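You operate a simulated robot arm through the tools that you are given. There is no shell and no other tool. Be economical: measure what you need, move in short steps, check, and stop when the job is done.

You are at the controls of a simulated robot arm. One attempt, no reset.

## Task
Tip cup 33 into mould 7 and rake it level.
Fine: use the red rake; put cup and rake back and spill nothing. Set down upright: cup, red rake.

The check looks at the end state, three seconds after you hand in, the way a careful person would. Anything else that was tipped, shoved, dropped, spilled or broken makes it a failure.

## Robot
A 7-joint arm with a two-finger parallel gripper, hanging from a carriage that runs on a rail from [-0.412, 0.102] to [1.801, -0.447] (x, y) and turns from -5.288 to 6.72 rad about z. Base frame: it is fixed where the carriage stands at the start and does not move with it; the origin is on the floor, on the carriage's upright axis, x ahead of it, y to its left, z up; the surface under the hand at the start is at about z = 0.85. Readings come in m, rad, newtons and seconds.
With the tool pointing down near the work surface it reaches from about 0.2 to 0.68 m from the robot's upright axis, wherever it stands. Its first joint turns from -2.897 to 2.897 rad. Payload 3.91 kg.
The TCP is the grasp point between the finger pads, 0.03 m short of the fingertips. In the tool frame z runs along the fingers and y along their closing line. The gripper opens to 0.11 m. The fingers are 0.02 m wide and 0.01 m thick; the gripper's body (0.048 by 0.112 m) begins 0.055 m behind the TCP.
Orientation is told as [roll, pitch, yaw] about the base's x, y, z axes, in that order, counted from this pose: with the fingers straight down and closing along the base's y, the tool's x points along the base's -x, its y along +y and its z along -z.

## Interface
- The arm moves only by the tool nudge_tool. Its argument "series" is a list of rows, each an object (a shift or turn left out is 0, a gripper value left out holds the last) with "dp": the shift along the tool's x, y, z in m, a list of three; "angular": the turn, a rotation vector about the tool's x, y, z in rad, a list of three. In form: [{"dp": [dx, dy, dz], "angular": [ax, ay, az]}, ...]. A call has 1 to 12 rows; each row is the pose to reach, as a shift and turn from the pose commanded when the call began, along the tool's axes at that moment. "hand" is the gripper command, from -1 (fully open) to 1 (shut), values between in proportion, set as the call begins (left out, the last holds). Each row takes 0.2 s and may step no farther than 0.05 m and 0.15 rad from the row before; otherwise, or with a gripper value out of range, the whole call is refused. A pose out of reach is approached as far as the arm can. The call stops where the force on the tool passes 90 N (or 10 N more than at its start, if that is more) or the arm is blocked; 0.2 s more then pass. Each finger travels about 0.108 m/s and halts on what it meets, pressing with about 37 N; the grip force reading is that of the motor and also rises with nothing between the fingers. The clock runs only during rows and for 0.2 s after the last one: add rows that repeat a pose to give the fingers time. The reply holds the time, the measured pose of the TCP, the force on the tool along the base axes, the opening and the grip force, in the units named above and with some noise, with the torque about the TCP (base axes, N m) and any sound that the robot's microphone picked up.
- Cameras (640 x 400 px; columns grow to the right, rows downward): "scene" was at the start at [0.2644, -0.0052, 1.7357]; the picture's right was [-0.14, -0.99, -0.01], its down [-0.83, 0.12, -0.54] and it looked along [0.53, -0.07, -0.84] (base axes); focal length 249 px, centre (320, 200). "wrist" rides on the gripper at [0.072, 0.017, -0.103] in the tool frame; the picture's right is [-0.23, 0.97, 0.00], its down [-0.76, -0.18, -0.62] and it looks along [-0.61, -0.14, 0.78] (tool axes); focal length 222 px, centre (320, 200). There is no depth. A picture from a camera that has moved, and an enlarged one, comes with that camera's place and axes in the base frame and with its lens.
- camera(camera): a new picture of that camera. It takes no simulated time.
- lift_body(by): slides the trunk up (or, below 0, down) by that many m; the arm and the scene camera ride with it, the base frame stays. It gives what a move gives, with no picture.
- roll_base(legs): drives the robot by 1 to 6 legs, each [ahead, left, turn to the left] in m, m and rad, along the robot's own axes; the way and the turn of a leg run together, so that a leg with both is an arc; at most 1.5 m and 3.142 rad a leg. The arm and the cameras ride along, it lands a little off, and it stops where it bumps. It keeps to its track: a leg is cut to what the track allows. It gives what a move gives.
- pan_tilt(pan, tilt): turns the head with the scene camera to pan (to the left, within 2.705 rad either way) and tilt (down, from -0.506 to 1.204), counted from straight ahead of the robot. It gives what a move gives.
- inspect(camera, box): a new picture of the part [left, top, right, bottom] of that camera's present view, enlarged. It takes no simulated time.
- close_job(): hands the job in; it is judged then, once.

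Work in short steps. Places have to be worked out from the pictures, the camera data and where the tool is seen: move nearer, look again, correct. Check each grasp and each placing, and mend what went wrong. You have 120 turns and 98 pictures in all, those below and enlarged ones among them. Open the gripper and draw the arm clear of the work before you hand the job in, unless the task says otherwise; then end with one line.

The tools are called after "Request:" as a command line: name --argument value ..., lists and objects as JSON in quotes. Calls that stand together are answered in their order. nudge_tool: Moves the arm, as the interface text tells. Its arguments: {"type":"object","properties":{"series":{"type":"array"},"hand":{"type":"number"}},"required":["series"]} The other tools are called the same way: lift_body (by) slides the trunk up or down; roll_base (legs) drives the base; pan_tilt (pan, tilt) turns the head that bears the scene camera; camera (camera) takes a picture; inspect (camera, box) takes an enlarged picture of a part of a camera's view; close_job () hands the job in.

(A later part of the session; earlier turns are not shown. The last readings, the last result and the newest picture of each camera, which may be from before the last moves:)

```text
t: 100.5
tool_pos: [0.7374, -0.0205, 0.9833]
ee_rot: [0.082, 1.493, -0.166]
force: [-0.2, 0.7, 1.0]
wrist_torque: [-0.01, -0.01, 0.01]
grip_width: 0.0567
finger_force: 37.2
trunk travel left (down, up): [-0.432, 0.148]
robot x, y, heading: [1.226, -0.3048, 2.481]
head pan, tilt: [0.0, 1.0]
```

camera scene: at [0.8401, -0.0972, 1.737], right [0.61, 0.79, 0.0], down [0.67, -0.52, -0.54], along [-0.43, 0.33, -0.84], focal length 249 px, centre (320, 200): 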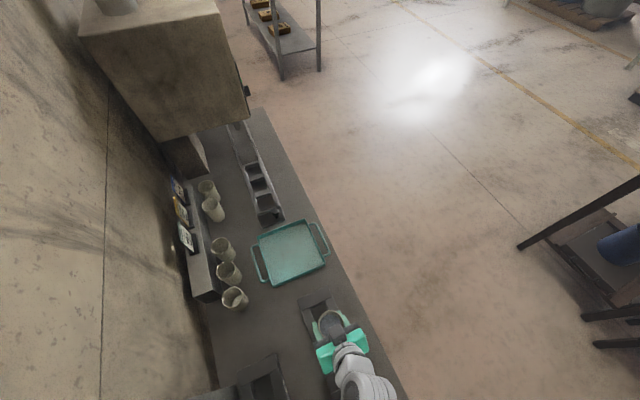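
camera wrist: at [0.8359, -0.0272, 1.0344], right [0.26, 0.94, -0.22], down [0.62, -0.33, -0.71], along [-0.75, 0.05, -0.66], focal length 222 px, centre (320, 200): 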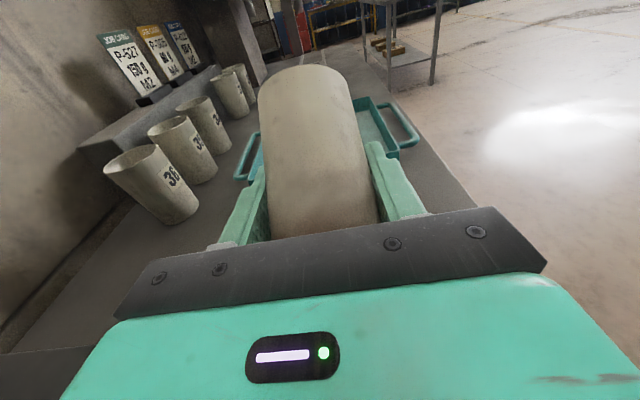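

Now I'll bring the cup back to the tool-vertical pose while rising, keeping the lip over the cavity.

Request:
nudge_tool --series '[{"dp": [0.004, 0, 0.003], "angular": [0, -0.13, 0]}, {"dp": [0.008, 0, 0.008], "angular": [0, -0.27, 0]}, {"dp": [0.012, 0, 0.014], "angular": [0, -0.41, 0]}, {"dp": [0.016, 0, 0.02], "angular": [0, -0.55, 0]}, {"dp": [0.022, 0, 0.0255], "angular": [0, -0.69, 0]}, {"dp": [0.028, 0, 0.029], "angular": [0, -0.83, 0]}, {"dp": [0.034, 0, 0.031], "angular": [0, -0.97, 0]}, {"dp": [0.04, 0, 0.033], "angular": [0, -1.11, 0]}, {"dp": [0.046, 0, 0.034], "angular": [0, -1.25, 0]}, {"dp": [0.055, 0, 0.034], "angular": [0, -1.38, 0]}, {"dp": [0.065, 0, 0.034], "angular": [0, -1.495, 0]}]'

Request:
nudge_tool --series '[{"angular": [0, 0, -0.14]}, {"angular": [0, 0, -0.28]}, {"angular": [0, 0, -0.42]}, {"angular": [0, 0, -0.56]}, {"angular": [0, 0, -0.7]}, {"angular": [0, 0, -0.84]}, {"angular": [0, 0, -0.98]}, {"angular": [0, 0, -1.12]}, {"angular": [0, 0, -1.26]}, {"angular": [0, 0, -1.4]}, {"angular": [0, 0, -1.5]}, {"angular": [0, 0, -1.57]}]'

Request:
inspect --camera "scene" --box '[230, 190, 390, 320]'

```text
t: 102.9
tool_pos: [0.7004, -0.0115, 1.0471]
ee_rot: [0.007, -0.003, -0.247]
force: [1.3, 0.7, -0.7]
wrist_torque: [0.0, 0.01, 0.01]
grip_width: 0.0568
finger_force: 37.3
trunk travel left (down, up): [-0.432, 0.148]
robot x, y, heading: [1.2256, -0.3035, 2.483]
head pan, tilt: [0.0, 1.0]
```

```text
t: 105.5
tool_pos: [0.7006, -0.0092, 1.0465]
ee_rot: [-0.002, -0.007, 1.323]
force: [0.4, 0.3, -0.3]
wrist_torque: [-0.02, -0.02, 0.03]
grip_width: 0.0568
finger_force: 36.6
trunk travel left (down, up): [-0.432, 0.148]
robot x, y, heading: [1.2273, -0.3053, 2.483]
head pan, tilt: [0.0, 1.0]
```

```text
3.08 times, centred on (310, 255) of scene
camera zoom: at [1.0136, -0.1402, 1.737], right [0.61, 0.79, 0.0], down [0.67, -0.52, -0.54], along [-0.43, 0.33, -0.84], focal length 765 px, centre (351, 31)
```

zoom: 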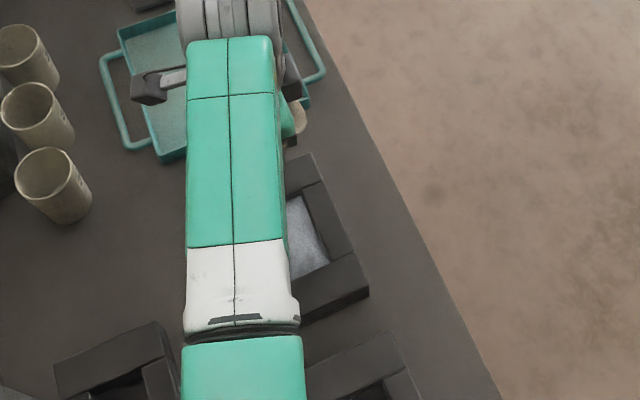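

Powder is in mould 7 with no spill visible. I'll finish the yaw back and then pitch forward to bring the cup upright.

Request:
nudge_tool --series '[{"angular": [0, 0, -0.14]}, {"angular": [0, 0, -0.28]}, {"angular": [0, 0, -0.42]}, {"angular": [0, 0, -0.56]}, {"angular": [0, 0, -0.7]}, {"angular": [0, 0, -0.84]}, {"angular": [0, 0, -0.98]}, {"angular": [0, 0, -1.12]}, {"angular": [0, 0, -1.26]}, {"angular": [0, 0, -1.4]}, {"angular": [0, 0, -1.5]}, {"angular": [0, 0, -1.565]}]'

Request:
nudge_tool --series '[{"angular": [0, -0.13, 0]}, {"angular": [0, -0.26, 0]}, {"angular": [0, -0.39, 0]}, {"angular": [0, -0.52, 0]}, {"angular": [0, -0.65, 0]}, {"angular": [0, -0.775, 0]}]'

Request:
roll_base --legs '[[0.147, 0.064, 0]]'

Request:
inspect --camera "scene" --box '[220, 210, 400, 350]'

```text
t: 108.1
tool_pos: [0.6998, -0.0113, 1.0468]
ee_rot: [-0.009, 0.001, 2.888]
force: [0.1, -0.2, -1.2]
wrist_torque: [-0.03, 0.03, 0.01]
grip_width: 0.0567
finger_force: 36.9
trunk travel left (down, up): [-0.432, 0.148]
robot x, y, heading: [1.2281, -0.3049, 2.481]
head pan, tilt: [0.0, 1.0]
```

```text
t: 109.5
tool_pos: [0.699, -0.0111, 1.0468]
ee_rot: [-0.011, -0.776, 2.893]
force: [-0.1, -0.6, -0.6]
wrist_torque: [-0.03, -0.01, 0.01]
grip_width: 0.057
finger_force: 36.8
trunk travel left (down, up): [-0.432, 0.148]
robot x, y, heading: [1.2262, -0.3057, 2.484]
head pan, tilt: [0.0, 1.0]
```

```text
t: 110.9
tool_pos: [0.5443, 0.0299, 1.0467]
ee_rot: [-0.011, -0.773, 2.891]
force: [0.1, 0.1, -0.3]
wrist_torque: [-0.04, -0.01, 0.0]
grip_width: 0.057
finger_force: 36.8
trunk travel left (down, up): [-0.432, 0.148]
robot x, y, heading: [1.0747, -0.2649, 2.483]
head pan, tilt: [0.0, 1.0]
```

```text
2.86 times, centred on (310, 280) of scene
camera zoom: at [0.8584, -0.1014, 1.737], right [0.61, 0.79, 0.0], down [0.66, -0.52, -0.54], along [-0.43, 0.33, -0.84], focal length 711 px, centre (349, -29)
```

zoom: 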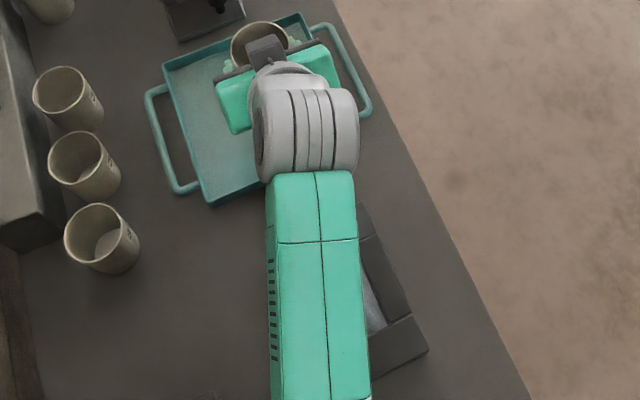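

The cup looks empty and upright over its old spot. I'll lower it onto the tray at its original place, slowing near contact.

Request:
nudge_tool --series '[{"dp": [-0.007, -0.009, 0.007]}, {"dp": [0.021, -0.009, 0.035]}, {"dp": [0.049, -0.009, 0.063]}, {"dp": [0.07, -0.009, 0.085]}, {"dp": [0.08, -0.009, 0.096]}, {"dp": [0.084, -0.009, 0.1]}, {"dp": [0.0865, -0.009, 0.1025]}]'

Request:
nudge_tool --series '[{"dp": [0.0007, 0, 0.0007]}, {"dp": [0.0014, 0, 0.0014]}, {"dp": [0.0021, 0, 0.0021]}]'

Request:
camera --camera "wrist"

```text
t: 112.5
tool_pos: [0.538, 0.0422, 0.9139]
ee_rot: [-0.01, -0.774, 2.893]
force: [0.2, -0.9, -0.1]
wrist_torque: [-0.03, -0.02, -0.01]
grip_width: 0.0573
finger_force: 37.0
trunk travel left (down, up): [-0.432, 0.148]
robot x, y, heading: [1.0694, -0.2683, 2.482]
head pan, tilt: [0.0, 1.0]
```

```text
t: 113.3
tool_pos: [0.5371, 0.0429, 0.9114]
ee_rot: [-0.012, -0.779, 2.893]
force: [6.6, -0.3, 23.8]
wrist_torque: [-0.44, -0.47, 0.12]
grip_width: 0.0571
finger_force: 37.2
trunk travel left (down, up): [-0.432, 0.148]
robot x, y, heading: [1.0716, -0.2659, 2.481]
head pan, tilt: [0.0, 1.0]
```

```text
26 pictures are left
camera wrist: at [0.6508, -0.0044, 0.9339], right [-0.4, -0.9, 0.15], down [-0.06, 0.19, 0.98], along [-0.91, 0.39, -0.13], focal length 222 px, centre (320, 200)
```

wrist: 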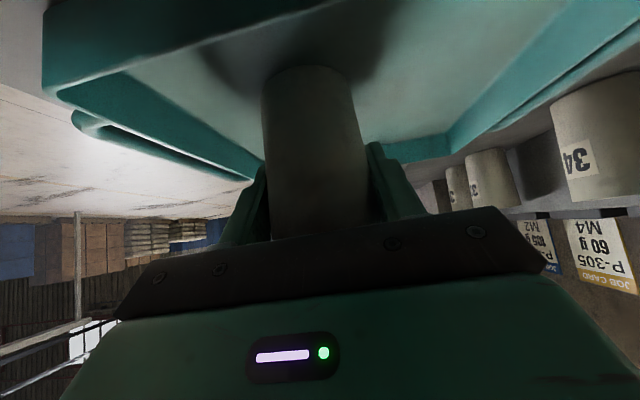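

It is in contact with the tray at 24 N. I'll ease up 1 mm, open, and back out along the approach.

Request:
nudge_tool --series '[{"dp": [-0.001, 0, -0.001]}, {"dp": [-0.001, 0, -0.001]}]'

Request:
nudge_tool --series '[{"dp": [0, 0, 0]}, {"dp": [0, 0, 0]}, {"dp": [0, 0, 0]}, {"dp": [0, 0, -0.02]}, {"dp": [0, 0, -0.05]}, {"dp": [0, 0, -0.09]}, {"dp": [0, 0, -0.13]}, {"dp": [0, 0, -0.17]}, {"dp": [0, 0, -0.21]}]' --hand -1

Request:
camera --camera "wrist"

Request:
inspect --camera "scene" --box '[220, 210, 400, 350]'

```text
t: 113.9
tool_pos: [0.536, 0.0433, 0.9135]
ee_rot: [-0.01, -0.776, 2.893]
force: [-2.6, 5.2, 12.3]
wrist_torque: [-0.02, 0.18, -0.09]
grip_width: 0.0569
finger_force: 37.1
trunk travel left (down, up): [-0.432, 0.148]
robot x, y, heading: [1.073, -0.2653, 2.484]
head pan, tilt: [0.0, 1.0]
```

```text
t: 115.9
tool_pos: [0.6778, 0.0026, 1.0633]
ee_rot: [-0.007, -0.772, 2.892]
force: [0.8, 0.2, 1.2]
wrist_torque: [0.0, -0.03, -0.03]
grip_width: 0.1101
finger_force: 0.0
trunk travel left (down, up): [-0.432, 0.148]
robot x, y, heading: [1.0724, -0.2625, 2.484]
head pan, tilt: [0.0, 1.0]
```

```text
25 pictures are left
camera wrist: at [0.7927, -0.0455, 1.0852], right [-0.4, -0.9, 0.15], down [-0.06, 0.19, 0.98], along [-0.91, 0.39, -0.13], focal length 222 px, centre (320, 200)
```

wrist: 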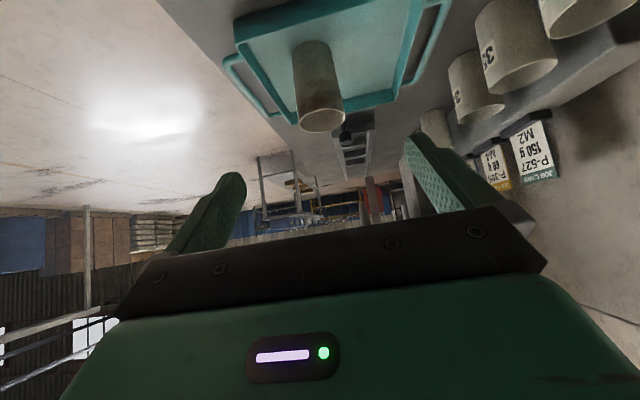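

```text
2.86 times, centred on (310, 280) of scene
camera zoom: at [0.8583, -0.1014, 1.737], right [0.61, 0.79, 0.0], down [0.66, -0.52, -0.54], along [-0.43, 0.33, -0.84], focal length 711 px, centre (349, -29)
```

zoom: 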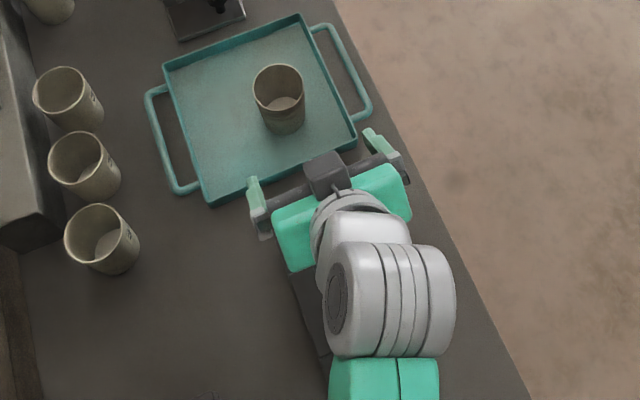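

The cup stands upright, empty and back in place. Next is the rake: I'll raise the arm, make the tool vertical, and drive along the rail toward it.

Request:
nudge_tool --series '[{"dp": [-0.018, 0, -0.018], "angular": [0, 0.13, 0]}, {"dp": [-0.036, 0, -0.036], "angular": [0, 0.26, 0]}, {"dp": [-0.056, 0, -0.056], "angular": [0, 0.39, 0]}, {"dp": [-0.078, 0, -0.078], "angular": [0, 0.52, 0]}, {"dp": [-0.1, 0, -0.1], "angular": [0, 0.65, 0]}, {"dp": [-0.12, 0, -0.12], "angular": [0, 0.772, 0]}]'

Request:
roll_base --legs '[[-0.366, -0.16, 0]]'

Request:
camera --camera "wrist"

Request:
camera --camera "scene"

```text
t: 117.3
tool_pos: [0.6792, 0.0019, 1.1719]
ee_rot: [-0.006, -0.252, 2.887]
force: [0.4, 0.4, 0.0]
wrist_torque: [-0.02, 0.01, -0.01]
grip_width: 0.11
finger_force: 0.0
out of reach, approached as far as the arm can: row 5, 6
trunk travel left (down, up): [-0.432, 0.148]
robot x, y, heading: [1.0735, -0.2674, 2.48]
head pan, tilt: [0.0, 1.0]
```

```text
t: 119.8
tool_pos: [1.0725, -0.096, 1.1699]
ee_rot: [-0.007, -0.253, 2.885]
force: [0.7, -0.3, 0.1]
wrist_torque: [-0.01, -0.01, 0.01]
grip_width: 0.1098
finger_force: 0.0
trunk travel left (down, up): [-0.432, 0.148]
robot x, y, heading: [1.4655, -0.3666, 2.48]
head pan, tilt: [0.0, 1.0]
```

```text
23 pictures are left
camera wrist: at [1.1609, -0.1372, 1.2514], right [-0.46, -0.89, 0.05], down [-0.52, 0.31, 0.8], along [-0.72, 0.34, -0.6], focal length 222 px, centre (320, 200)
```

wrist: 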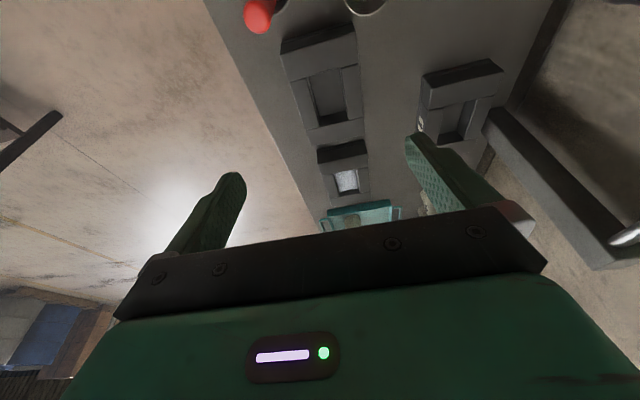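

```text
22 pictures are left
camera scene: at [1.2527, -0.1987, 1.7371], right [0.62, 0.79, 0.0], down [0.66, -0.52, -0.54], along [-0.43, 0.33, -0.84], focal length 249 px, centre (320, 200)
```

scene: 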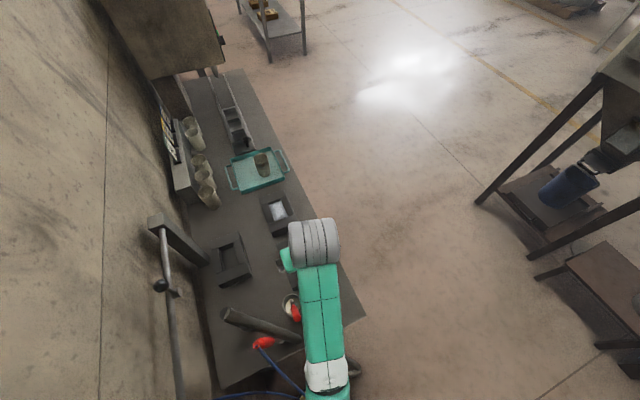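

Powder is visible in mould 7. The rake handle is near (1.13, -0.075), a bit too close to the robot for a vertical tool. I'll drive 0.14 m further and make the tool vertical above it.

Request:
roll_base --legs '[[-0.128, -0.056, 0]]'

Request:
nudge_tool --series '[{"dp": [-0.03, 0, 0], "angular": [0, 0.05, 0]}, {"dp": [-0.06, 0, 0.005], "angular": [0, 0.12, 0]}, {"dp": [-0.08, 0, 0.01], "angular": [0, 0.19, 0]}, {"dp": [-0.08, 0, 0.01], "angular": [0, 0.252, 0]}]'

Request:
camera --camera "wrist"

Request:
inspect --camera "scene" --box '[240, 190, 400, 300]'

```text
t: 121.2
tool_pos: [1.2122, -0.1282, 1.1707]
ee_rot: [-0.006, -0.254, 2.881]
force: [-0.6, 0.4, -0.6]
wrist_torque: [-0.04, -0.02, 0.02]
grip_width: 0.1099
finger_force: 0.0
trunk travel left (down, up): [-0.432, 0.148]
robot x, y, heading: [1.6018, -0.3984, 2.479]
head pan, tilt: [0.0, 1.0]
```

```text
t: 122.2
tool_pos: [1.1332, -0.1088, 1.1803]
ee_rot: [-0.006, -0.001, 2.88]
force: [-0.6, -1.1, 0.9]
wrist_torque: [0.0, -0.01, -0.01]
grip_width: 0.1101
finger_force: 0.1
trunk travel left (down, up): [-0.432, 0.148]
robot x, y, heading: [1.6047, -0.3973, 2.475]
head pan, tilt: [0.0, 1.0]
```

```text
21 pictures are left
camera wrist: at [1.198, -0.1454, 1.2826], right [-0.47, -0.88, -0.01], down [-0.69, 0.36, 0.62], along [-0.55, 0.3, -0.78], focal length 222 px, centre (320, 200)
```

wrist: 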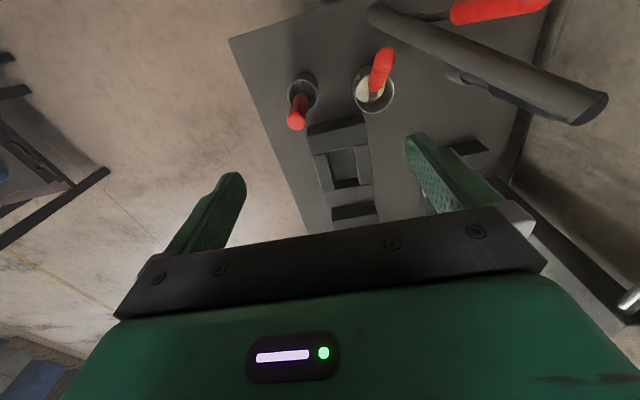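

```text
3.64 times, centred on (320, 245) of scene
camera zoom: at [1.3907, -0.2323, 1.737], right [0.62, 0.79, 0.0], down [0.66, -0.52, -0.54], along [-0.42, 0.33, -0.84], focal length 904 px, centre (320, 36)
```

zoom: 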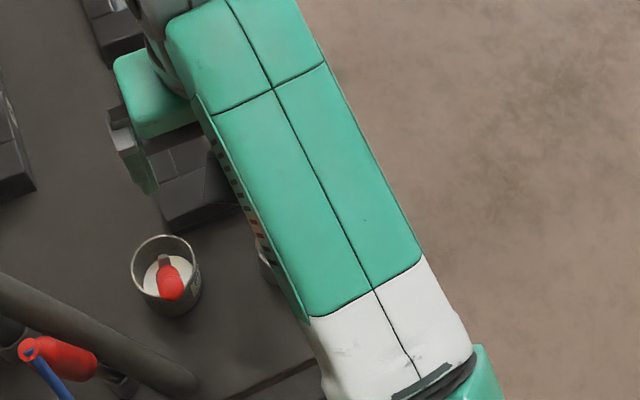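

The rake handle is near (1.136, -0.080). I'll half-close the gripper for clearance to the brush, centre over the handle and descend part-way to check.

Request:
nudge_tool --series '[{"dp": [-0.0047, -0.0285, 0.0]}, {"dp": [-0.0047, -0.0285, 0.03]}, {"dp": [-0.0047, -0.0285, 0.06]}, {"dp": [-0.0047, -0.0285, 0.085]}]' --hand -0.05

Request:
camera --camera "wrist"

```text
t: 123.2
tool_pos: [1.1376, -0.0788, 1.0987]
ee_rot: [-0.008, -0.003, 2.88]
force: [0.3, -0.6, -0.3]
wrist_torque: [0.01, -0.02, -0.01]
grip_width: 0.0576
finger_force: 0.0
trunk travel left (down, up): [-0.432, 0.148]
robot x, y, heading: [1.602, -0.3959, 2.473]
head pan, tilt: [0.0, 1.0]
```

```text
19 pictures are left
camera wrist: at [1.2023, -0.1136, 1.201], right [-0.47, -0.88, -0.01], down [-0.69, 0.36, 0.63], along [-0.55, 0.3, -0.78], focal length 222 px, centre (320, 200)
```

wrist: 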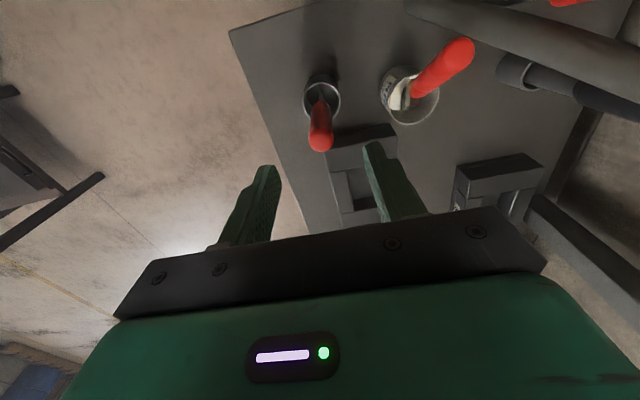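

The handle is centred between the fingers. I'll descend to z≈0.99 and close.

Request:
nudge_tool --series '[{"dp": [0, 0, 0.035]}, {"dp": [0, 0, 0.07]}, {"dp": [0, 0, 0.095]}, {"dp": [0, 0, 0.109]}]'

Request:
nudge_tool --series '[{"dp": [0, 0, 0]}, {"dp": [0, 0, 0]}, {"dp": [0, 0, 0]}, {"dp": [0, 0, 0]}]' --hand 1

Request:
camera --camera "wrist"

```text
t: 124.2
tool_pos: [1.136, -0.0777, 0.9896]
ee_rot: [-0.007, -0.002, 2.88]
force: [-0.2, 0.5, 0.1]
wrist_torque: [0.01, 0.0, -0.01]
grip_width: 0.0578
finger_force: 0.2
trunk travel left (down, up): [-0.432, 0.148]
robot x, y, heading: [1.6019, -0.4003, 2.476]
head pan, tilt: [0.0, 1.0]
```

```text
t: 125.2
tool_pos: [1.1355, -0.0781, 0.9896]
ee_rot: [-0.007, -0.002, 2.879]
force: [0.3, 0.2, 0.8]
wrist_torque: [0.04, -0.03, 0.0]
grip_width: 0.022
finger_force: 37.0
trunk travel left (down, up): [-0.432, 0.148]
robot x, y, heading: [1.605, -0.4015, 2.481]
head pan, tilt: [0.0, 1.0]
```

```text
18 pictures are left
camera wrist: at [1.1999, -0.1141, 1.0909], right [-0.47, -0.88, -0.01], down [-0.69, 0.36, 0.63], along [-0.55, 0.3, -0.78], focal length 222 px, centre (320, 200)
```

wrist: 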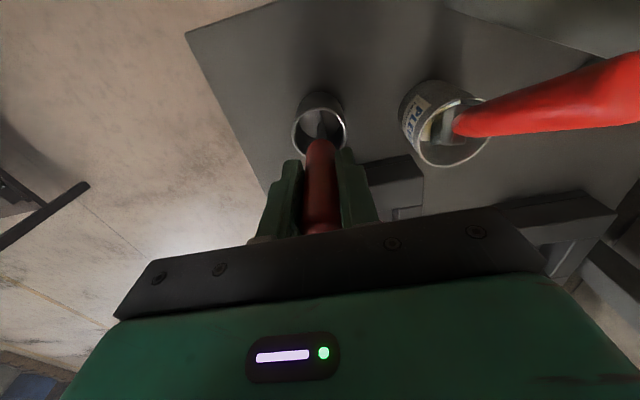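

The rake is gripped at 0.022 m. I'll lift it straight up slowly and look at its head.

Request:
nudge_tool --series '[{"dp": [0, 0, -0.005]}, {"dp": [0, 0, -0.015]}, {"dp": [0, 0, -0.03]}, {"dp": [0, 0, -0.05]}, {"dp": [0, 0, -0.07]}, {"dp": [0, 0, -0.09]}, {"dp": [0, 0, -0.11]}, {"dp": [0, 0, -0.13]}, {"dp": [0, 0, -0.145]}, {"dp": [0, 0, -0.15]}]'

Request:
inspect --camera "wrist" --box '[180, 40, 460, 240]'

```text
t: 127.3
tool_pos: [1.1372, -0.0791, 1.1359]
ee_rot: [-0.007, -0.002, 2.879]
force: [0.0, -0.4, -0.6]
wrist_torque: [-0.04, 0.0, -0.03]
grip_width: 0.0218
finger_force: 37.6
trunk travel left (down, up): [-0.432, 0.148]
robot x, y, heading: [1.6041, -0.3983, 2.478]
head pan, tilt: [0.0, 1.0]
```

```text
2.00 times, centred on (320, 140) of wrist
camera zoom: at [1.2018, -0.1154, 1.2384], right [-0.47, -0.88, -0.01], down [-0.69, 0.36, 0.63], along [-0.55, 0.3, -0.78], focal length 444 px, centre (320, 320)
```

zoom: 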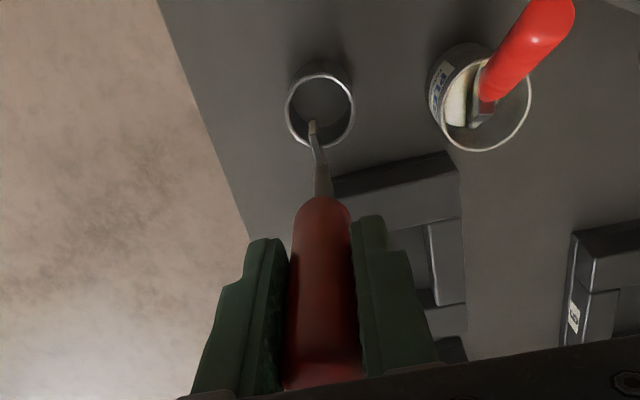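

The rake is out, with a thin bent blade seen edge-on. I'll drive to mould 7 with it held high and look from both cameras.

Request:
roll_base --legs '[[0.348, 0.152, 0]]'

Request:
camera --camera "wrist"

Request:
inspect --camera "scene" --box '[230, 190, 390, 320]'

```text
t: 129.7
tool_pos: [0.7735, 0.0116, 1.1377]
ee_rot: [-0.008, -0.002, 2.878]
force: [-1.1, -0.1, -1.1]
wrist_torque: [0.03, -0.03, 0.02]
grip_width: 0.0219
finger_force: 37.0
trunk travel left (down, up): [-0.432, 0.148]
robot x, y, heading: [1.2386, -0.3052, 2.471]
head pan, tilt: [0.0, 1.0]
```

```text
16 pictures are left
camera wrist: at [0.8385, -0.0243, 1.2381], right [-0.47, -0.88, -0.01], down [-0.69, 0.37, 0.63], along [-0.55, 0.3, -0.78], focal length 222 px, centre (320, 200)
```

wrist: 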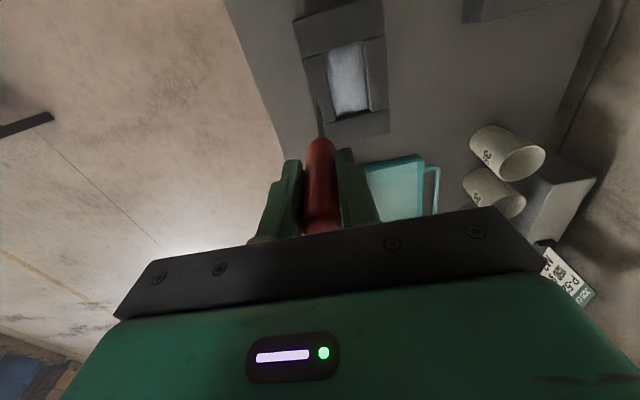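

```text
3.08 times, centred on (310, 255) of scene
camera zoom: at [1.0271, -0.1414, 1.737], right [0.62, 0.79, 0.0], down [0.66, -0.52, -0.54], along [-0.42, 0.33, -0.84], focal length 765 px, centre (351, 31)
```

zoom: 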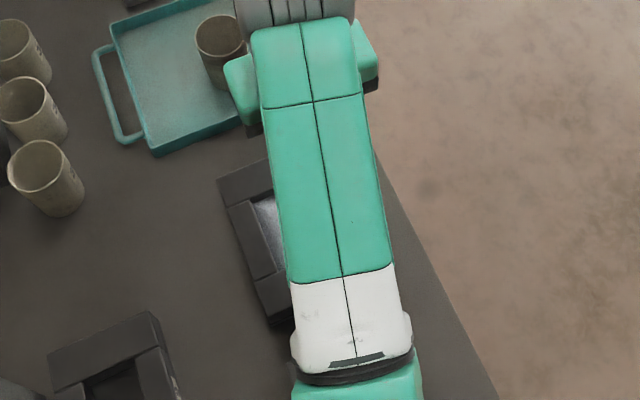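

Powder fills the cavity floor. I'll enlarge the wrist view to see the powder surface and the rake head.

Request:
inspect --camera "wrist" --box '[260, 0, 420, 160]'

```text
2.50 times, centred on (340, 80) of wrist
camera zoom: at [0.8385, -0.0243, 1.2381], right [-0.47, -0.88, -0.01], down [-0.69, 0.37, 0.63], along [-0.55, 0.3, -0.78], focal length 555 px, centre (270, 500)
```

zoom: 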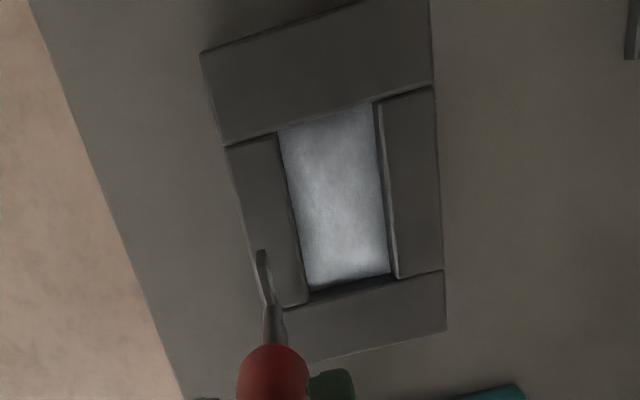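

The powder surface lies a bit below the rim, with nothing on the bars. To learn the rake head's shape, I'll pitch the tool forward in the air so the scene camera can see it side-on.

Request:
nudge_tool --series '[{"angular": [0, -0.14, 0]}, {"angular": [0, -0.28, 0]}, {"angular": [0, -0.42, 0]}, {"angular": [0, -0.56, 0]}, {"angular": [0, -0.7, 0]}, {"angular": [0, -0.84, 0]}, {"angular": [0, -0.98, 0]}, {"angular": [0, -1.12, 0]}]'

Request:
inspect --camera "scene" --box '[250, 170, 370, 270]'

```text
t: 131.5
tool_pos: [0.7729, 0.0115, 1.1359]
ee_rot: [-0.016, -1.123, 2.891]
force: [0.9, 0.6, 0.2]
wrist_torque: [0.01, -0.04, 0.0]
grip_width: 0.0219
finger_force: 36.9
trunk travel left (down, up): [-0.432, 0.148]
robot x, y, heading: [1.2356, -0.3078, 2.474]
head pan, tilt: [0.0, 1.0]
```

```text
4.00 times, centred on (310, 220) of scene
camera zoom: at [1.027, -0.1413, 1.7371], right [0.62, 0.79, 0.0], down [0.66, -0.52, -0.54], along [-0.42, 0.33, -0.84], focal length 995 px, centre (360, 120)
```

zoom: 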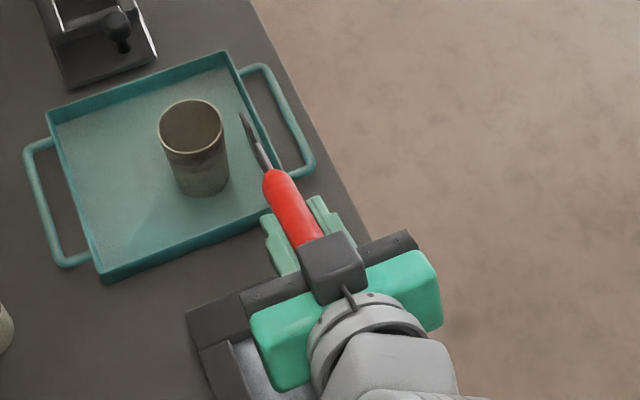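

The head is a flat blade along the handle axis, seen edge-on again, with its tip about 0.17–0.18 m beyond the TCP. I'll roll the tool a quarter turn to see its width face-on.

Request:
nudge_tool --series '[{"angular": [0, 0, 0.14]}, {"angular": [0, 0, 0.28]}, {"angular": [0, 0, 0.42]}, {"angular": [0, 0, 0.56]}, {"angular": [0, 0, 0.7]}, {"angular": [0, 0, 0.84]}, {"angular": [0, 0, 0.98]}, {"angular": [0, 0, 1.12]}, {"angular": [0, 0, 1.26]}, {"angular": [0, 0, 1.4]}, {"angular": [0, 0, 1.54]}]'

Request:
inspect --camera "scene" --box '[250, 170, 370, 270]'

```text
t: 133.9
tool_pos: [0.7754, 0.0124, 1.1354]
ee_rot: [1.12, -0.031, 1.32]
force: [0.0, 0.1, -1.0]
wrist_torque: [0.01, 0.0, -0.01]
grip_width: 0.0219
finger_force: 36.9
trunk travel left (down, up): [-0.432, 0.148]
robot x, y, heading: [1.2416, -0.3057, 2.469]
head pan, tilt: [0.0, 1.0]
```

```text
4.00 times, centred on (310, 220) of scene
camera zoom: at [1.027, -0.1414, 1.737], right [0.62, 0.79, 0.0], down [0.66, -0.52, -0.54], along [-0.42, 0.33, -0.84], focal length 995 px, centre (360, 120)
```

zoom: 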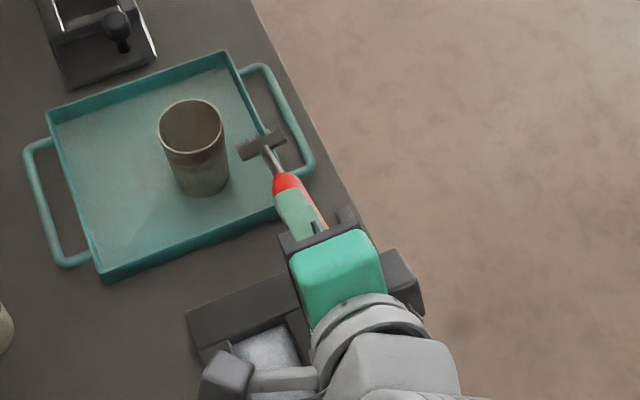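

It is a T-shaped rake, with a blade about 0.033 m wide and the bottom edge about 0.135 m below the TCP. In this yaw the blade lies across the cavity's short side, good for raking lengthwise. I'll return the tool to vertical keeping this yaw.

Request:
nudge_tool --series '[{"angular": [0.14, 0.004, 0]}, {"angular": [0.28, 0.009, 0]}, {"angular": [0.42, 0.013, 0]}, {"angular": [0.56, 0.017, 0]}, {"angular": [0.7, 0.022, 0]}, {"angular": [0.84, 0.026, 0]}, {"angular": [0.98, 0.03, 0]}, {"angular": [1.12, 0.034, 0]}]'

```text
t: 135.7
tool_pos: [0.7739, 0.0106, 1.1359]
ee_rot: [-0.003, -0.007, 1.338]
force: [0.0, -0.2, -0.1]
wrist_torque: [-0.03, 0.04, -0.04]
grip_width: 0.0218
finger_force: 36.7
trunk travel left (down, up): [-0.432, 0.148]
robot x, y, heading: [1.2375, -0.3022, 2.48]
head pan, tilt: [0.0, 1.0]
```

Now I'll move over the near end bar of mould 7 and descend, to find the blade's bottom height by a light touch.

Request:
nudge_tool --series '[{"dp": [0.02, -0.0284, 0.0]}, {"dp": [0.0396, -0.0568, 0.02]}, {"dp": [0.0396, -0.0568, 0.05]}, {"dp": [0.0396, -0.0568, 0.08]}, {"dp": [0.0396, -0.0568, 0.1]}]'

Request:
inspect --camera "wrist" --box '[200, 20, 440, 200]'

```text
t: 136.9
tool_pos: [0.822, -0.0383, 1.0377]
ee_rot: [0.003, -0.008, 1.337]
force: [10.5, -4.1, 34.8]
wrist_torque: [-0.43, -1.47, -0.18]
grip_width: 0.0228
finger_force: 36.7
trunk travel left (down, up): [-0.432, 0.148]
robot x, y, heading: [1.2404, -0.3024, 2.474]
head pan, tilt: [0.0, 1.0]
```

```text
2.22 times, centred on (320, 110) of wrist
camera zoom: at [0.7869, -0.1046, 1.14], right [-0.9, 0.45, 0.01], down [0.35, 0.69, 0.63], along [0.28, 0.57, -0.78], focal length 494 px, centre (320, 400)
```

zoom: 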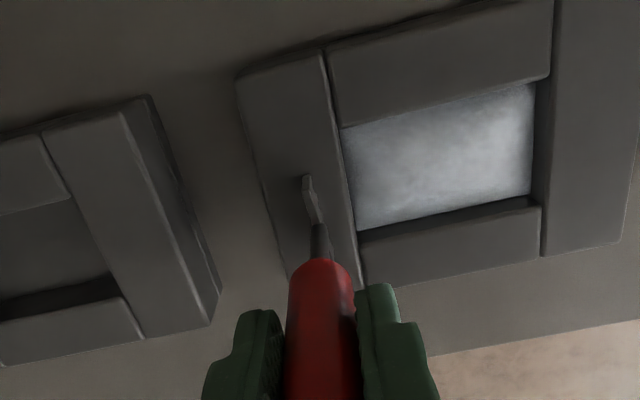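

It touches the bar now, so the rim is at TCP z≈1.039 and the powder appears about 15 mm lower. I'll raise, move to the start of the first lane inside the cavity, and check alignment before lowering.

Request:
nudge_tool --series '[{"dp": [0, 0, -0.012]}, {"dp": [0, 0, -0.02]}, {"dp": [-0.004, 0.02, -0.02]}, {"dp": [-0.004, 0.04, -0.02]}, {"dp": [-0.004, 0.04, -0.012]}]'

Request:
inspect --camera "wrist" --box '[200, 20, 440, 200]'

```text
t: 138.1
tool_pos: [0.7814, -0.0257, 1.0471]
ee_rot: [0.0, -0.007, 1.337]
force: [0.7, -1.1, -0.6]
wrist_torque: [0.01, -0.01, 0.0]
grip_width: 0.0223
finger_force: 37.3
trunk travel left (down, up): [-0.432, 0.148]
robot x, y, heading: [1.2426, -0.3084, 2.474]
head pan, tilt: [0.0, 1.0]
```

```text
2.22 times, centred on (320, 110) of wrist
camera zoom: at [0.7479, -0.0929, 1.1489], right [-0.9, 0.45, 0.0], down [0.35, 0.7, 0.63], along [0.28, 0.56, -0.78], focal length 494 px, centre (320, 400)
```

zoom: 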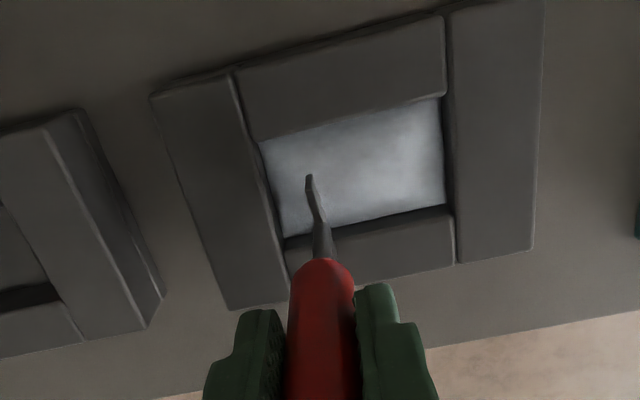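

The blade sits over the cavity with about 3 mm lateral error, so I'll shift slightly toward the wall. Then I'll lower to about 10 mm under the rim at the near end and make a first pass along the cavity.

Request:
nudge_tool --series '[{"dp": [0.003, -0.012, 0]}, {"dp": [0.003, -0.012, 0.009]}, {"dp": [0.003, -0.012, 0.0175]}, {"dp": [0.003, 0.0, 0.0175]}, {"dp": [0.003, 0.012, 0.0175]}, {"dp": [0.003, 0.024, 0.0175]}, {"dp": [0.003, 0.036, 0.0175]}, {"dp": [0.003, 0.048, 0.0175]}, {"dp": [0.003, 0.058, 0.0175]}]'

Request:
inspect --camera "wrist" --box '[200, 20, 440, 200]'

```text
t: 140.1
tool_pos: [0.7244, -0.0146, 1.031]
ee_rot: [0.001, -0.008, 1.339]
force: [-0.6, -0.7, -0.9]
wrist_torque: [-0.03, 0.01, 0.0]
grip_width: 0.0222
finger_force: 36.8
trunk travel left (down, up): [-0.432, 0.148]
robot x, y, heading: [1.2387, -0.3099, 2.476]
head pan, tilt: [0.0, 1.0]
```

```text
2.22 times, centred on (320, 110) of wrist
camera zoom: at [0.6913, -0.0827, 1.1327], right [-0.9, 0.45, 0.0], down [0.35, 0.7, 0.63], along [0.28, 0.56, -0.78], focal length 494 px, centre (320, 400)
```

zoom: 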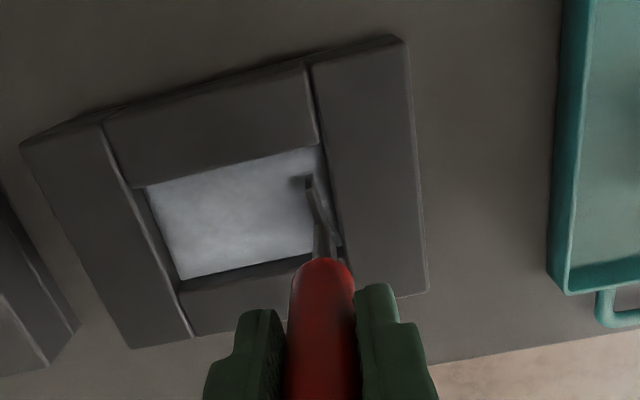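

No contact force yet, and the blade's shadow sits a few mm beneath it. I'll lower 4 mm more and sweep back toward the near end.

Request:
nudge_tool --series '[{"dp": [0, 0.003, 0.002]}, {"dp": [0, 0.003, 0.0045]}, {"dp": [0, -0.009, 0.0045]}, {"dp": [0, -0.021, 0.0045]}, {"dp": [0, -0.033, 0.0045]}, {"dp": [0, -0.045, 0.0045]}, {"dp": [0, -0.057, 0.0045]}, {"dp": [0, -0.067, 0.0045]}]'

Request:
inspect --camera "wrist" --box '[200, 20, 440, 200]'

```text
t: 141.9
tool_pos: [0.7903, -0.0311, 1.0257]
ee_rot: [0.003, -0.007, 1.339]
force: [0.4, 0.6, -0.3]
wrist_torque: [-0.01, -0.04, -0.02]
grip_width: 0.0223
finger_force: 37.0
trunk travel left (down, up): [-0.432, 0.148]
robot x, y, heading: [1.2381, -0.3085, 2.47]
head pan, tilt: [0.0, 1.0]
```

```text
2.22 times, centred on (320, 110) of wrist
camera zoom: at [0.756, -0.099, 1.1275], right [-0.9, 0.45, 0.0], down [0.35, 0.7, 0.63], along [0.28, 0.56, -0.78], focal length 494 px, centre (320, 400)
```

zoom: 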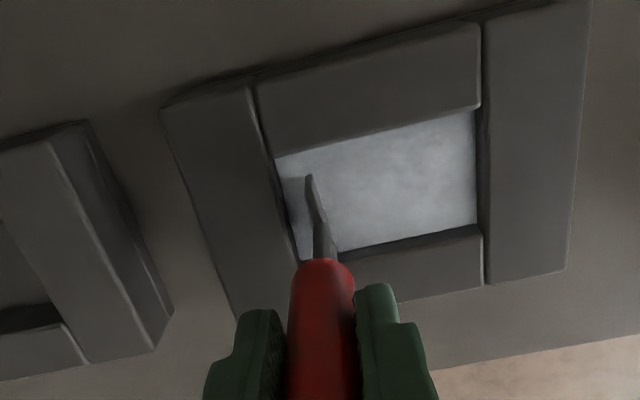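

The surface looks smoother but there's no drag yet. I'll go 3 mm deeper and make passes over three lanes to cover the full width.

Request:
nudge_tool --series '[{"dp": [-0.003, 0, 0.003]}, {"dp": [-0.003, 0.013, 0.003]}, {"dp": [-0.003, 0.026, 0.003]}, {"dp": [-0.003, 0.039, 0.003]}, {"dp": [-0.003, 0.052, 0.003]}, {"dp": [-0.003, 0.066, 0.003]}, {"dp": [0.006, 0.066, 0.003]}, {"dp": [0.006, 0.052, 0.003]}, {"dp": [0.006, 0.039, 0.003]}, {"dp": [0.006, 0.026, 0.003]}, {"dp": [0.006, 0.013, 0.003]}, {"dp": [0.006, 0, 0.003]}]'

Request:
nudge_tool --series '[{"dp": [0.007, 0, 0]}, {"dp": [0.007, 0.013, 0]}, {"dp": [0.007, 0.026, 0]}, {"dp": [0.007, 0.039, 0]}, {"dp": [0.007, 0.052, 0]}, {"dp": [0.007, 0.066, 0]}]'

Request:
inspect --camera "wrist" --box '[200, 20, 440, 200]'

```text
t: 144.5
tool_pos: [0.7907, -0.0362, 1.0208]
ee_rot: [0.002, -0.007, 1.338]
force: [-1.1, -0.1, -0.8]
wrist_torque: [0.01, -0.04, -0.01]
grip_width: 0.0224
finger_force: 36.8
trunk travel left (down, up): [-0.432, 0.148]
robot x, y, heading: [1.2378, -0.3088, 2.473]
head pan, tilt: [0.0, 1.0]
```

```text
t: 145.9
tool_pos: [0.7223, -0.0271, 1.0241]
ee_rot: [0.001, -0.009, 1.34]
force: [0.2, 4.3, -0.4]
wrist_torque: [0.41, -0.07, -0.04]
grip_width: 0.0222
finger_force: 37.1
trunk travel left (down, up): [-0.432, 0.148]
robot x, y, heading: [1.2396, -0.3087, 2.478]
head pan, tilt: [0.0, 1.0]
```

```text
2.22 times, centred on (320, 110) of wrist
camera zoom: at [0.6881, -0.0943, 1.1252], right [-0.9, 0.45, 0.0], down [0.35, 0.69, 0.63], along [0.28, 0.56, -0.78], focal length 494 px, centre (320, 400)
```

zoom: 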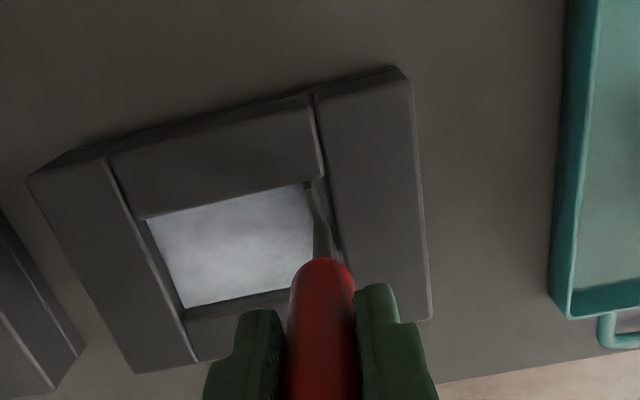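

There was a light touch on the wall-side face, so I'll back off. The surface now looks fairly even. I'll do finishing passes about 4 mm higher over three lanes.

Request:
nudge_tool --series '[{"dp": [-0.004, -0.001, -0.001]}, {"dp": [-0.004, 0.0, -0.003]}, {"dp": [-0.004, -0.017, -0.003]}, {"dp": [-0.004, -0.034, -0.003]}, {"dp": [-0.004, -0.051, -0.003]}, {"dp": [-0.004, -0.067, -0.003]}, {"dp": [-0.011, -0.067, -0.003]}, {"dp": [-0.011, -0.051, -0.003]}, {"dp": [-0.011, -0.034, -0.003]}, {"dp": [-0.011, -0.017, -0.003]}, {"dp": [-0.011, 0.0, -0.003]}]'

Request:
nudge_tool --series '[{"dp": [-0.007, 0, 0]}, {"dp": [-0.007, -0.017, 0]}, {"dp": [-0.007, -0.034, 0]}, {"dp": [-0.007, -0.051, 0]}, {"dp": [-0.007, -0.067, 0]}, {"dp": [-0.003, -0.05, -0.001]}, {"dp": [-0.003, -0.034, -0.02]}, {"dp": [-0.003, -0.034, -0.05]}, {"dp": [-0.003, -0.034, -0.085]}]'

Request:
inspect --camera "wrist" --box '[200, 20, 440, 200]'

```text
t: 148.3
tool_pos: [0.7235, -0.0175, 1.0264]
ee_rot: [0.001, -0.008, 1.338]
force: [1.2, 0.3, -1.1]
wrist_torque: [-0.01, 0.03, 0.0]
grip_width: 0.0223
finger_force: 36.8
trunk travel left (down, up): [-0.432, 0.148]
robot x, y, heading: [1.2402, -0.306, 2.47]
head pan, tilt: [0.0, 1.0]
```

```text
t: 150.3
tool_pos: [0.7609, -0.0243, 1.1112]
ee_rot: [-0.002, -0.007, 1.338]
force: [-0.3, 0.4, -0.3]
wrist_torque: [0.0, -0.01, -0.04]
grip_width: 0.0222
finger_force: 36.8
trunk travel left (down, up): [-0.432, 0.148]
robot x, y, heading: [1.2404, -0.3068, 2.475]
head pan, tilt: [0.0, 1.0]
```

```text
2.22 times, centred on (320, 110) of wrist
camera zoom: at [0.7267, -0.0912, 1.2132], right [-0.9, 0.45, 0.0], down [0.35, 0.7, 0.63], along [0.28, 0.56, -0.78], focal length 494 px, centre (320, 400)
```

zoom: 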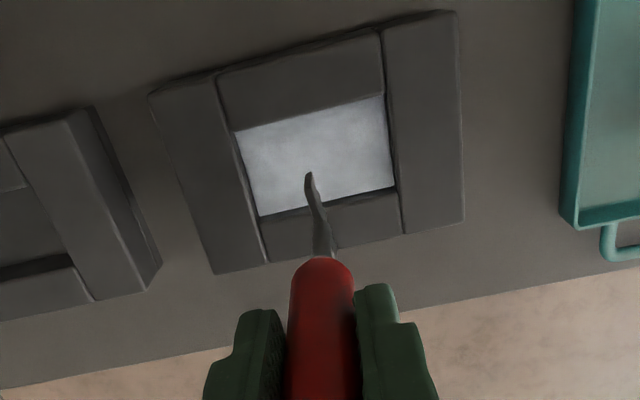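

The powder surface is now uniform and level and the bars are clean. I'll turn the tool back to its grasp yaw, raise, and drive to the rake's tube.

Request:
nudge_tool --series '[{"dp": [0, 0, -0.01], "angular": [0, 0, -0.14]}, {"dp": [0, 0, -0.02], "angular": [0, 0, -0.28]}, {"dp": [0, 0, -0.026], "angular": [0, 0, -0.42]}, {"dp": [0, 0, -0.026], "angular": [0, 0, -0.56]}, {"dp": [0, 0, -0.026], "angular": [0, 0, -0.7]}, {"dp": [0, 0, -0.026], "angular": [0, 0, -0.84]}, {"dp": [0, 0, -0.026], "angular": [0, 0, -0.98]}, {"dp": [0, 0, -0.026], "angular": [0, 0, -1.12]}, {"dp": [0, 0, -0.026], "angular": [0, 0, -1.26]}, {"dp": [0, 0, -0.026], "angular": [0, 0, -1.4]}, {"dp": [0, 0, -0.026], "angular": [0, 0, -1.541]}]'

Request:
roll_base --legs '[[-0.338, -0.148, 0]]'

```text
t: 152.7
tool_pos: [0.7595, -0.023, 1.1367]
ee_rot: [-0.007, -0.002, 2.88]
force: [0.6, -0.7, -1.0]
wrist_torque: [0.0, -0.01, -0.01]
grip_width: 0.022
finger_force: 36.6
trunk travel left (down, up): [-0.432, 0.148]
robot x, y, heading: [1.2372, -0.3081, 2.471]
head pan, tilt: [0.0, 1.0]
```

```text
t: 155.1
tool_pos: [1.1176, -0.1125, 1.1371]
ee_rot: [-0.007, -0.002, 2.883]
force: [0.4, 0.5, 0.0]
wrist_torque: [0.0, -0.01, 0.02]
grip_width: 0.0222
finger_force: 37.2
trunk travel left (down, up): [-0.432, 0.148]
robot x, y, heading: [1.6, -0.3981, 2.478]
head pan, tilt: [0.0, 1.0]
```

I'm next to the tube. I'll move to the grasp xy, descend until the blade is just above the tube rim, and check alignment.

Request:
nudge_tool --series '[{"dp": [0.005, -0.02, 0]}, {"dp": [0.0097, -0.0377, 0]}, {"dp": [0.0097, -0.0377, 0.025]}, {"dp": [0.0097, -0.0377, 0.05]}, {"dp": [0.0097, -0.0377, 0.05]}]'

Request:
inspect --camera "wrist" --box '[240, 50, 400, 180]'

```text
t: 156.3
tool_pos: [1.1371, -0.077, 1.088]
ee_rot: [-0.006, -0.003, 2.881]
force: [0.4, -0.5, -0.9]
wrist_torque: [0.02, 0.03, 0.03]
grip_width: 0.0222
finger_force: 36.3
trunk travel left (down, up): [-0.432, 0.148]
robot x, y, heading: [1.5967, -0.3912, 2.474]
head pan, tilt: [0.0, 1.0]
```

```text
3.08 times, centred on (320, 115) of wrist
camera zoom: at [1.2006, -0.113, 1.1894], right [-0.47, -0.88, -0.01], down [-0.69, 0.36, 0.63], along [-0.55, 0.3, -0.78], focal length 684 px, centre (320, 462)
```

zoom: 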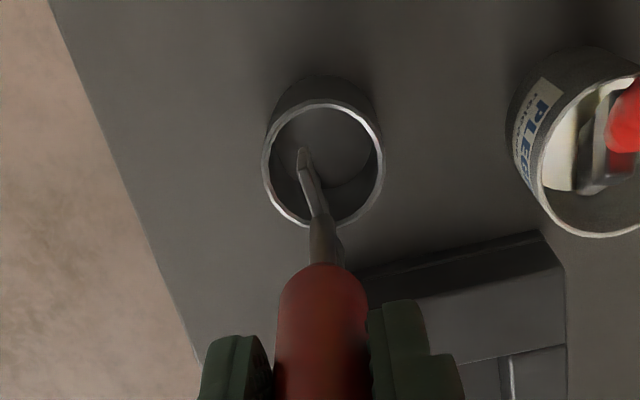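

The blade lines up with the tube opening, centred within about 2 mm. I'll lower into the tube gently and watch the force.

Request:
nudge_tool --series '[{"dp": [-0.001, 0, 0.012]}, {"dp": [-0.001, 0, 0.024]}, {"dp": [-0.001, 0, 0.036]}, {"dp": [-0.001, 0, 0.048]}, {"dp": [-0.001, 0, 0.056]}]'

Request:
inspect --camera "wrist" --box '[240, 50, 400, 180]'

```text
t: 157.5
tool_pos: [1.1297, -0.0762, 1.0347]
ee_rot: [-0.008, -0.01, 2.885]
force: [-4.5, -3.9, 33.3]
wrist_torque: [-0.55, -0.1, -0.09]
grip_width: 0.0224
finger_force: 37.1
trunk travel left (down, up): [-0.432, 0.148]
robot x, y, heading: [1.5958, -0.3927, 2.479]
head pan, tilt: [0.0, 1.0]
```

```text
3.08 times, centred on (320, 115) of wrist
camera zoom: at [1.1965, -0.1127, 1.1367], right [-0.47, -0.88, -0.01], down [-0.69, 0.36, 0.63], along [-0.56, 0.3, -0.77], focal length 684 px, centre (320, 462)
```

zoom: 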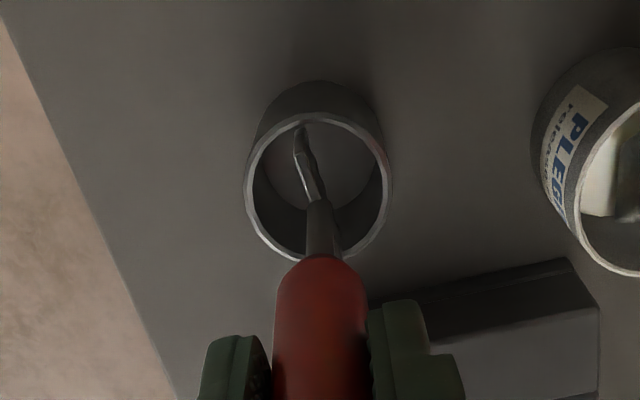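

The blade's near end is catching the robot-side rim. From the view, the tube centre is about (1.1315, -0.075), so the rake needs to sit a few mm further forward. I'll rise, shift forward 1 cm in command, and try again.

Request:
nudge_tool --series '[{"dp": [0, 0, -0.01]}, {"dp": [0, 0, -0.018]}, {"dp": [-0.006, 0, -0.018]}, {"dp": [-0.006, 0, -0.018]}]'

Request:
inspect --camera "wrist" --box '[240, 50, 400, 180]'

```text
t: 158.5
tool_pos: [1.1297, -0.0772, 1.049]
ee_rot: [-0.007, 0.0, 2.88]
force: [-0.4, 0.1, -0.2]
wrist_torque: [0.02, 0.0, 0.0]
grip_width: 0.0223
finger_force: 37.3
trunk travel left (down, up): [-0.432, 0.148]
robot x, y, heading: [1.5967, -0.3983, 2.475]
head pan, tilt: [0.0, 1.0]
```

```text
3.08 times, centred on (320, 115) of wrist
camera zoom: at [1.1953, -0.1122, 1.1504], right [-0.47, -0.88, -0.01], down [-0.69, 0.36, 0.62], along [-0.55, 0.3, -0.78], focal length 684 px, centre (320, 462)
```

zoom: 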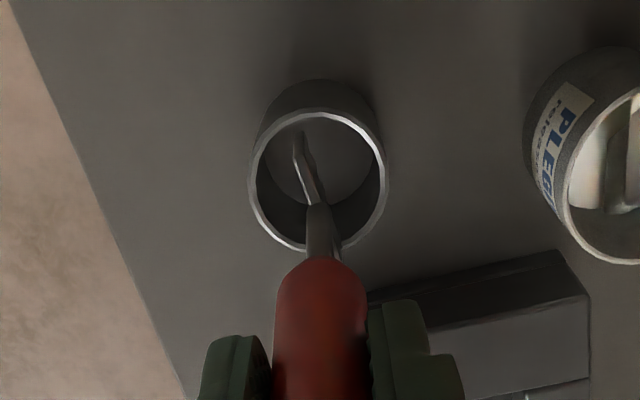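

Free again. I'll shift another 3 mm forward and lower slowly in small steps.

Request:
nudge_tool --series '[{"dp": [-0.003, 0, 0]}, {"dp": [-0.003, 0, 0.005]}, {"dp": [-0.003, 0, 0.01]}, {"dp": [-0.003, 0, 0.015]}, {"dp": [-0.003, 0, 0.019]}]'

```text
t: 159.7
tool_pos: [1.1229, -0.0725, 1.0335]
ee_rot: [-0.01, -0.008, 2.88]
force: [0.9, -2.5, 35.8]
wrist_torque: [-0.39, 0.47, -0.03]
grip_width: 0.0228
finger_force: 36.9
trunk travel left (down, up): [-0.432, 0.148]
robot x, y, heading: [1.6009, -0.3928, 2.475]
head pan, tilt: [0.0, 1.0]
```

The torque reading shows the blade now catching the far rim, while the first try caught the near rim, so the fit is tight (about ±1.5 mm). I'll raise a little, go to the midpoint, and lower again.

Request:
nudge_tool --series '[{"dp": [0, 0, -0.008]}, {"dp": [0, 0, -0.012]}, {"dp": [0.003, 0.001, -0.012]}, {"dp": [0.003, 0.001, -0.012]}]'

Request:
nudge_tool --series '[{"dp": [0, 0, 0.004]}, {"dp": [0, 0, 0.008]}, {"dp": [0, 0, 0.012]}]'

```text
t: 160.7
tool_pos: [1.1304, -0.0768, 1.0415]
ee_rot: [-0.005, 0.0, 2.882]
force: [-0.1, 0.3, -0.8]
wrist_torque: [0.01, -0.01, 0.01]
grip_width: 0.0223
finger_force: 37.3
trunk travel left (down, up): [-0.432, 0.148]
robot x, y, heading: [1.5967, -0.3985, 2.475]
head pan, tilt: [0.0, 1.0]
```

```text
t: 161.5
tool_pos: [1.1288, -0.0766, 1.0306]
ee_rot: [-0.005, -0.002, 2.882]
force: [2.6, -1.7, 12.3]
wrist_torque: [-0.37, -0.65, -0.01]
grip_width: 0.0223
finger_force: 36.8
trunk travel left (down, up): [-0.432, 0.148]
robot x, y, heading: [1.5973, -0.401, 2.482]
head pan, tilt: [0.0, 1.0]
```

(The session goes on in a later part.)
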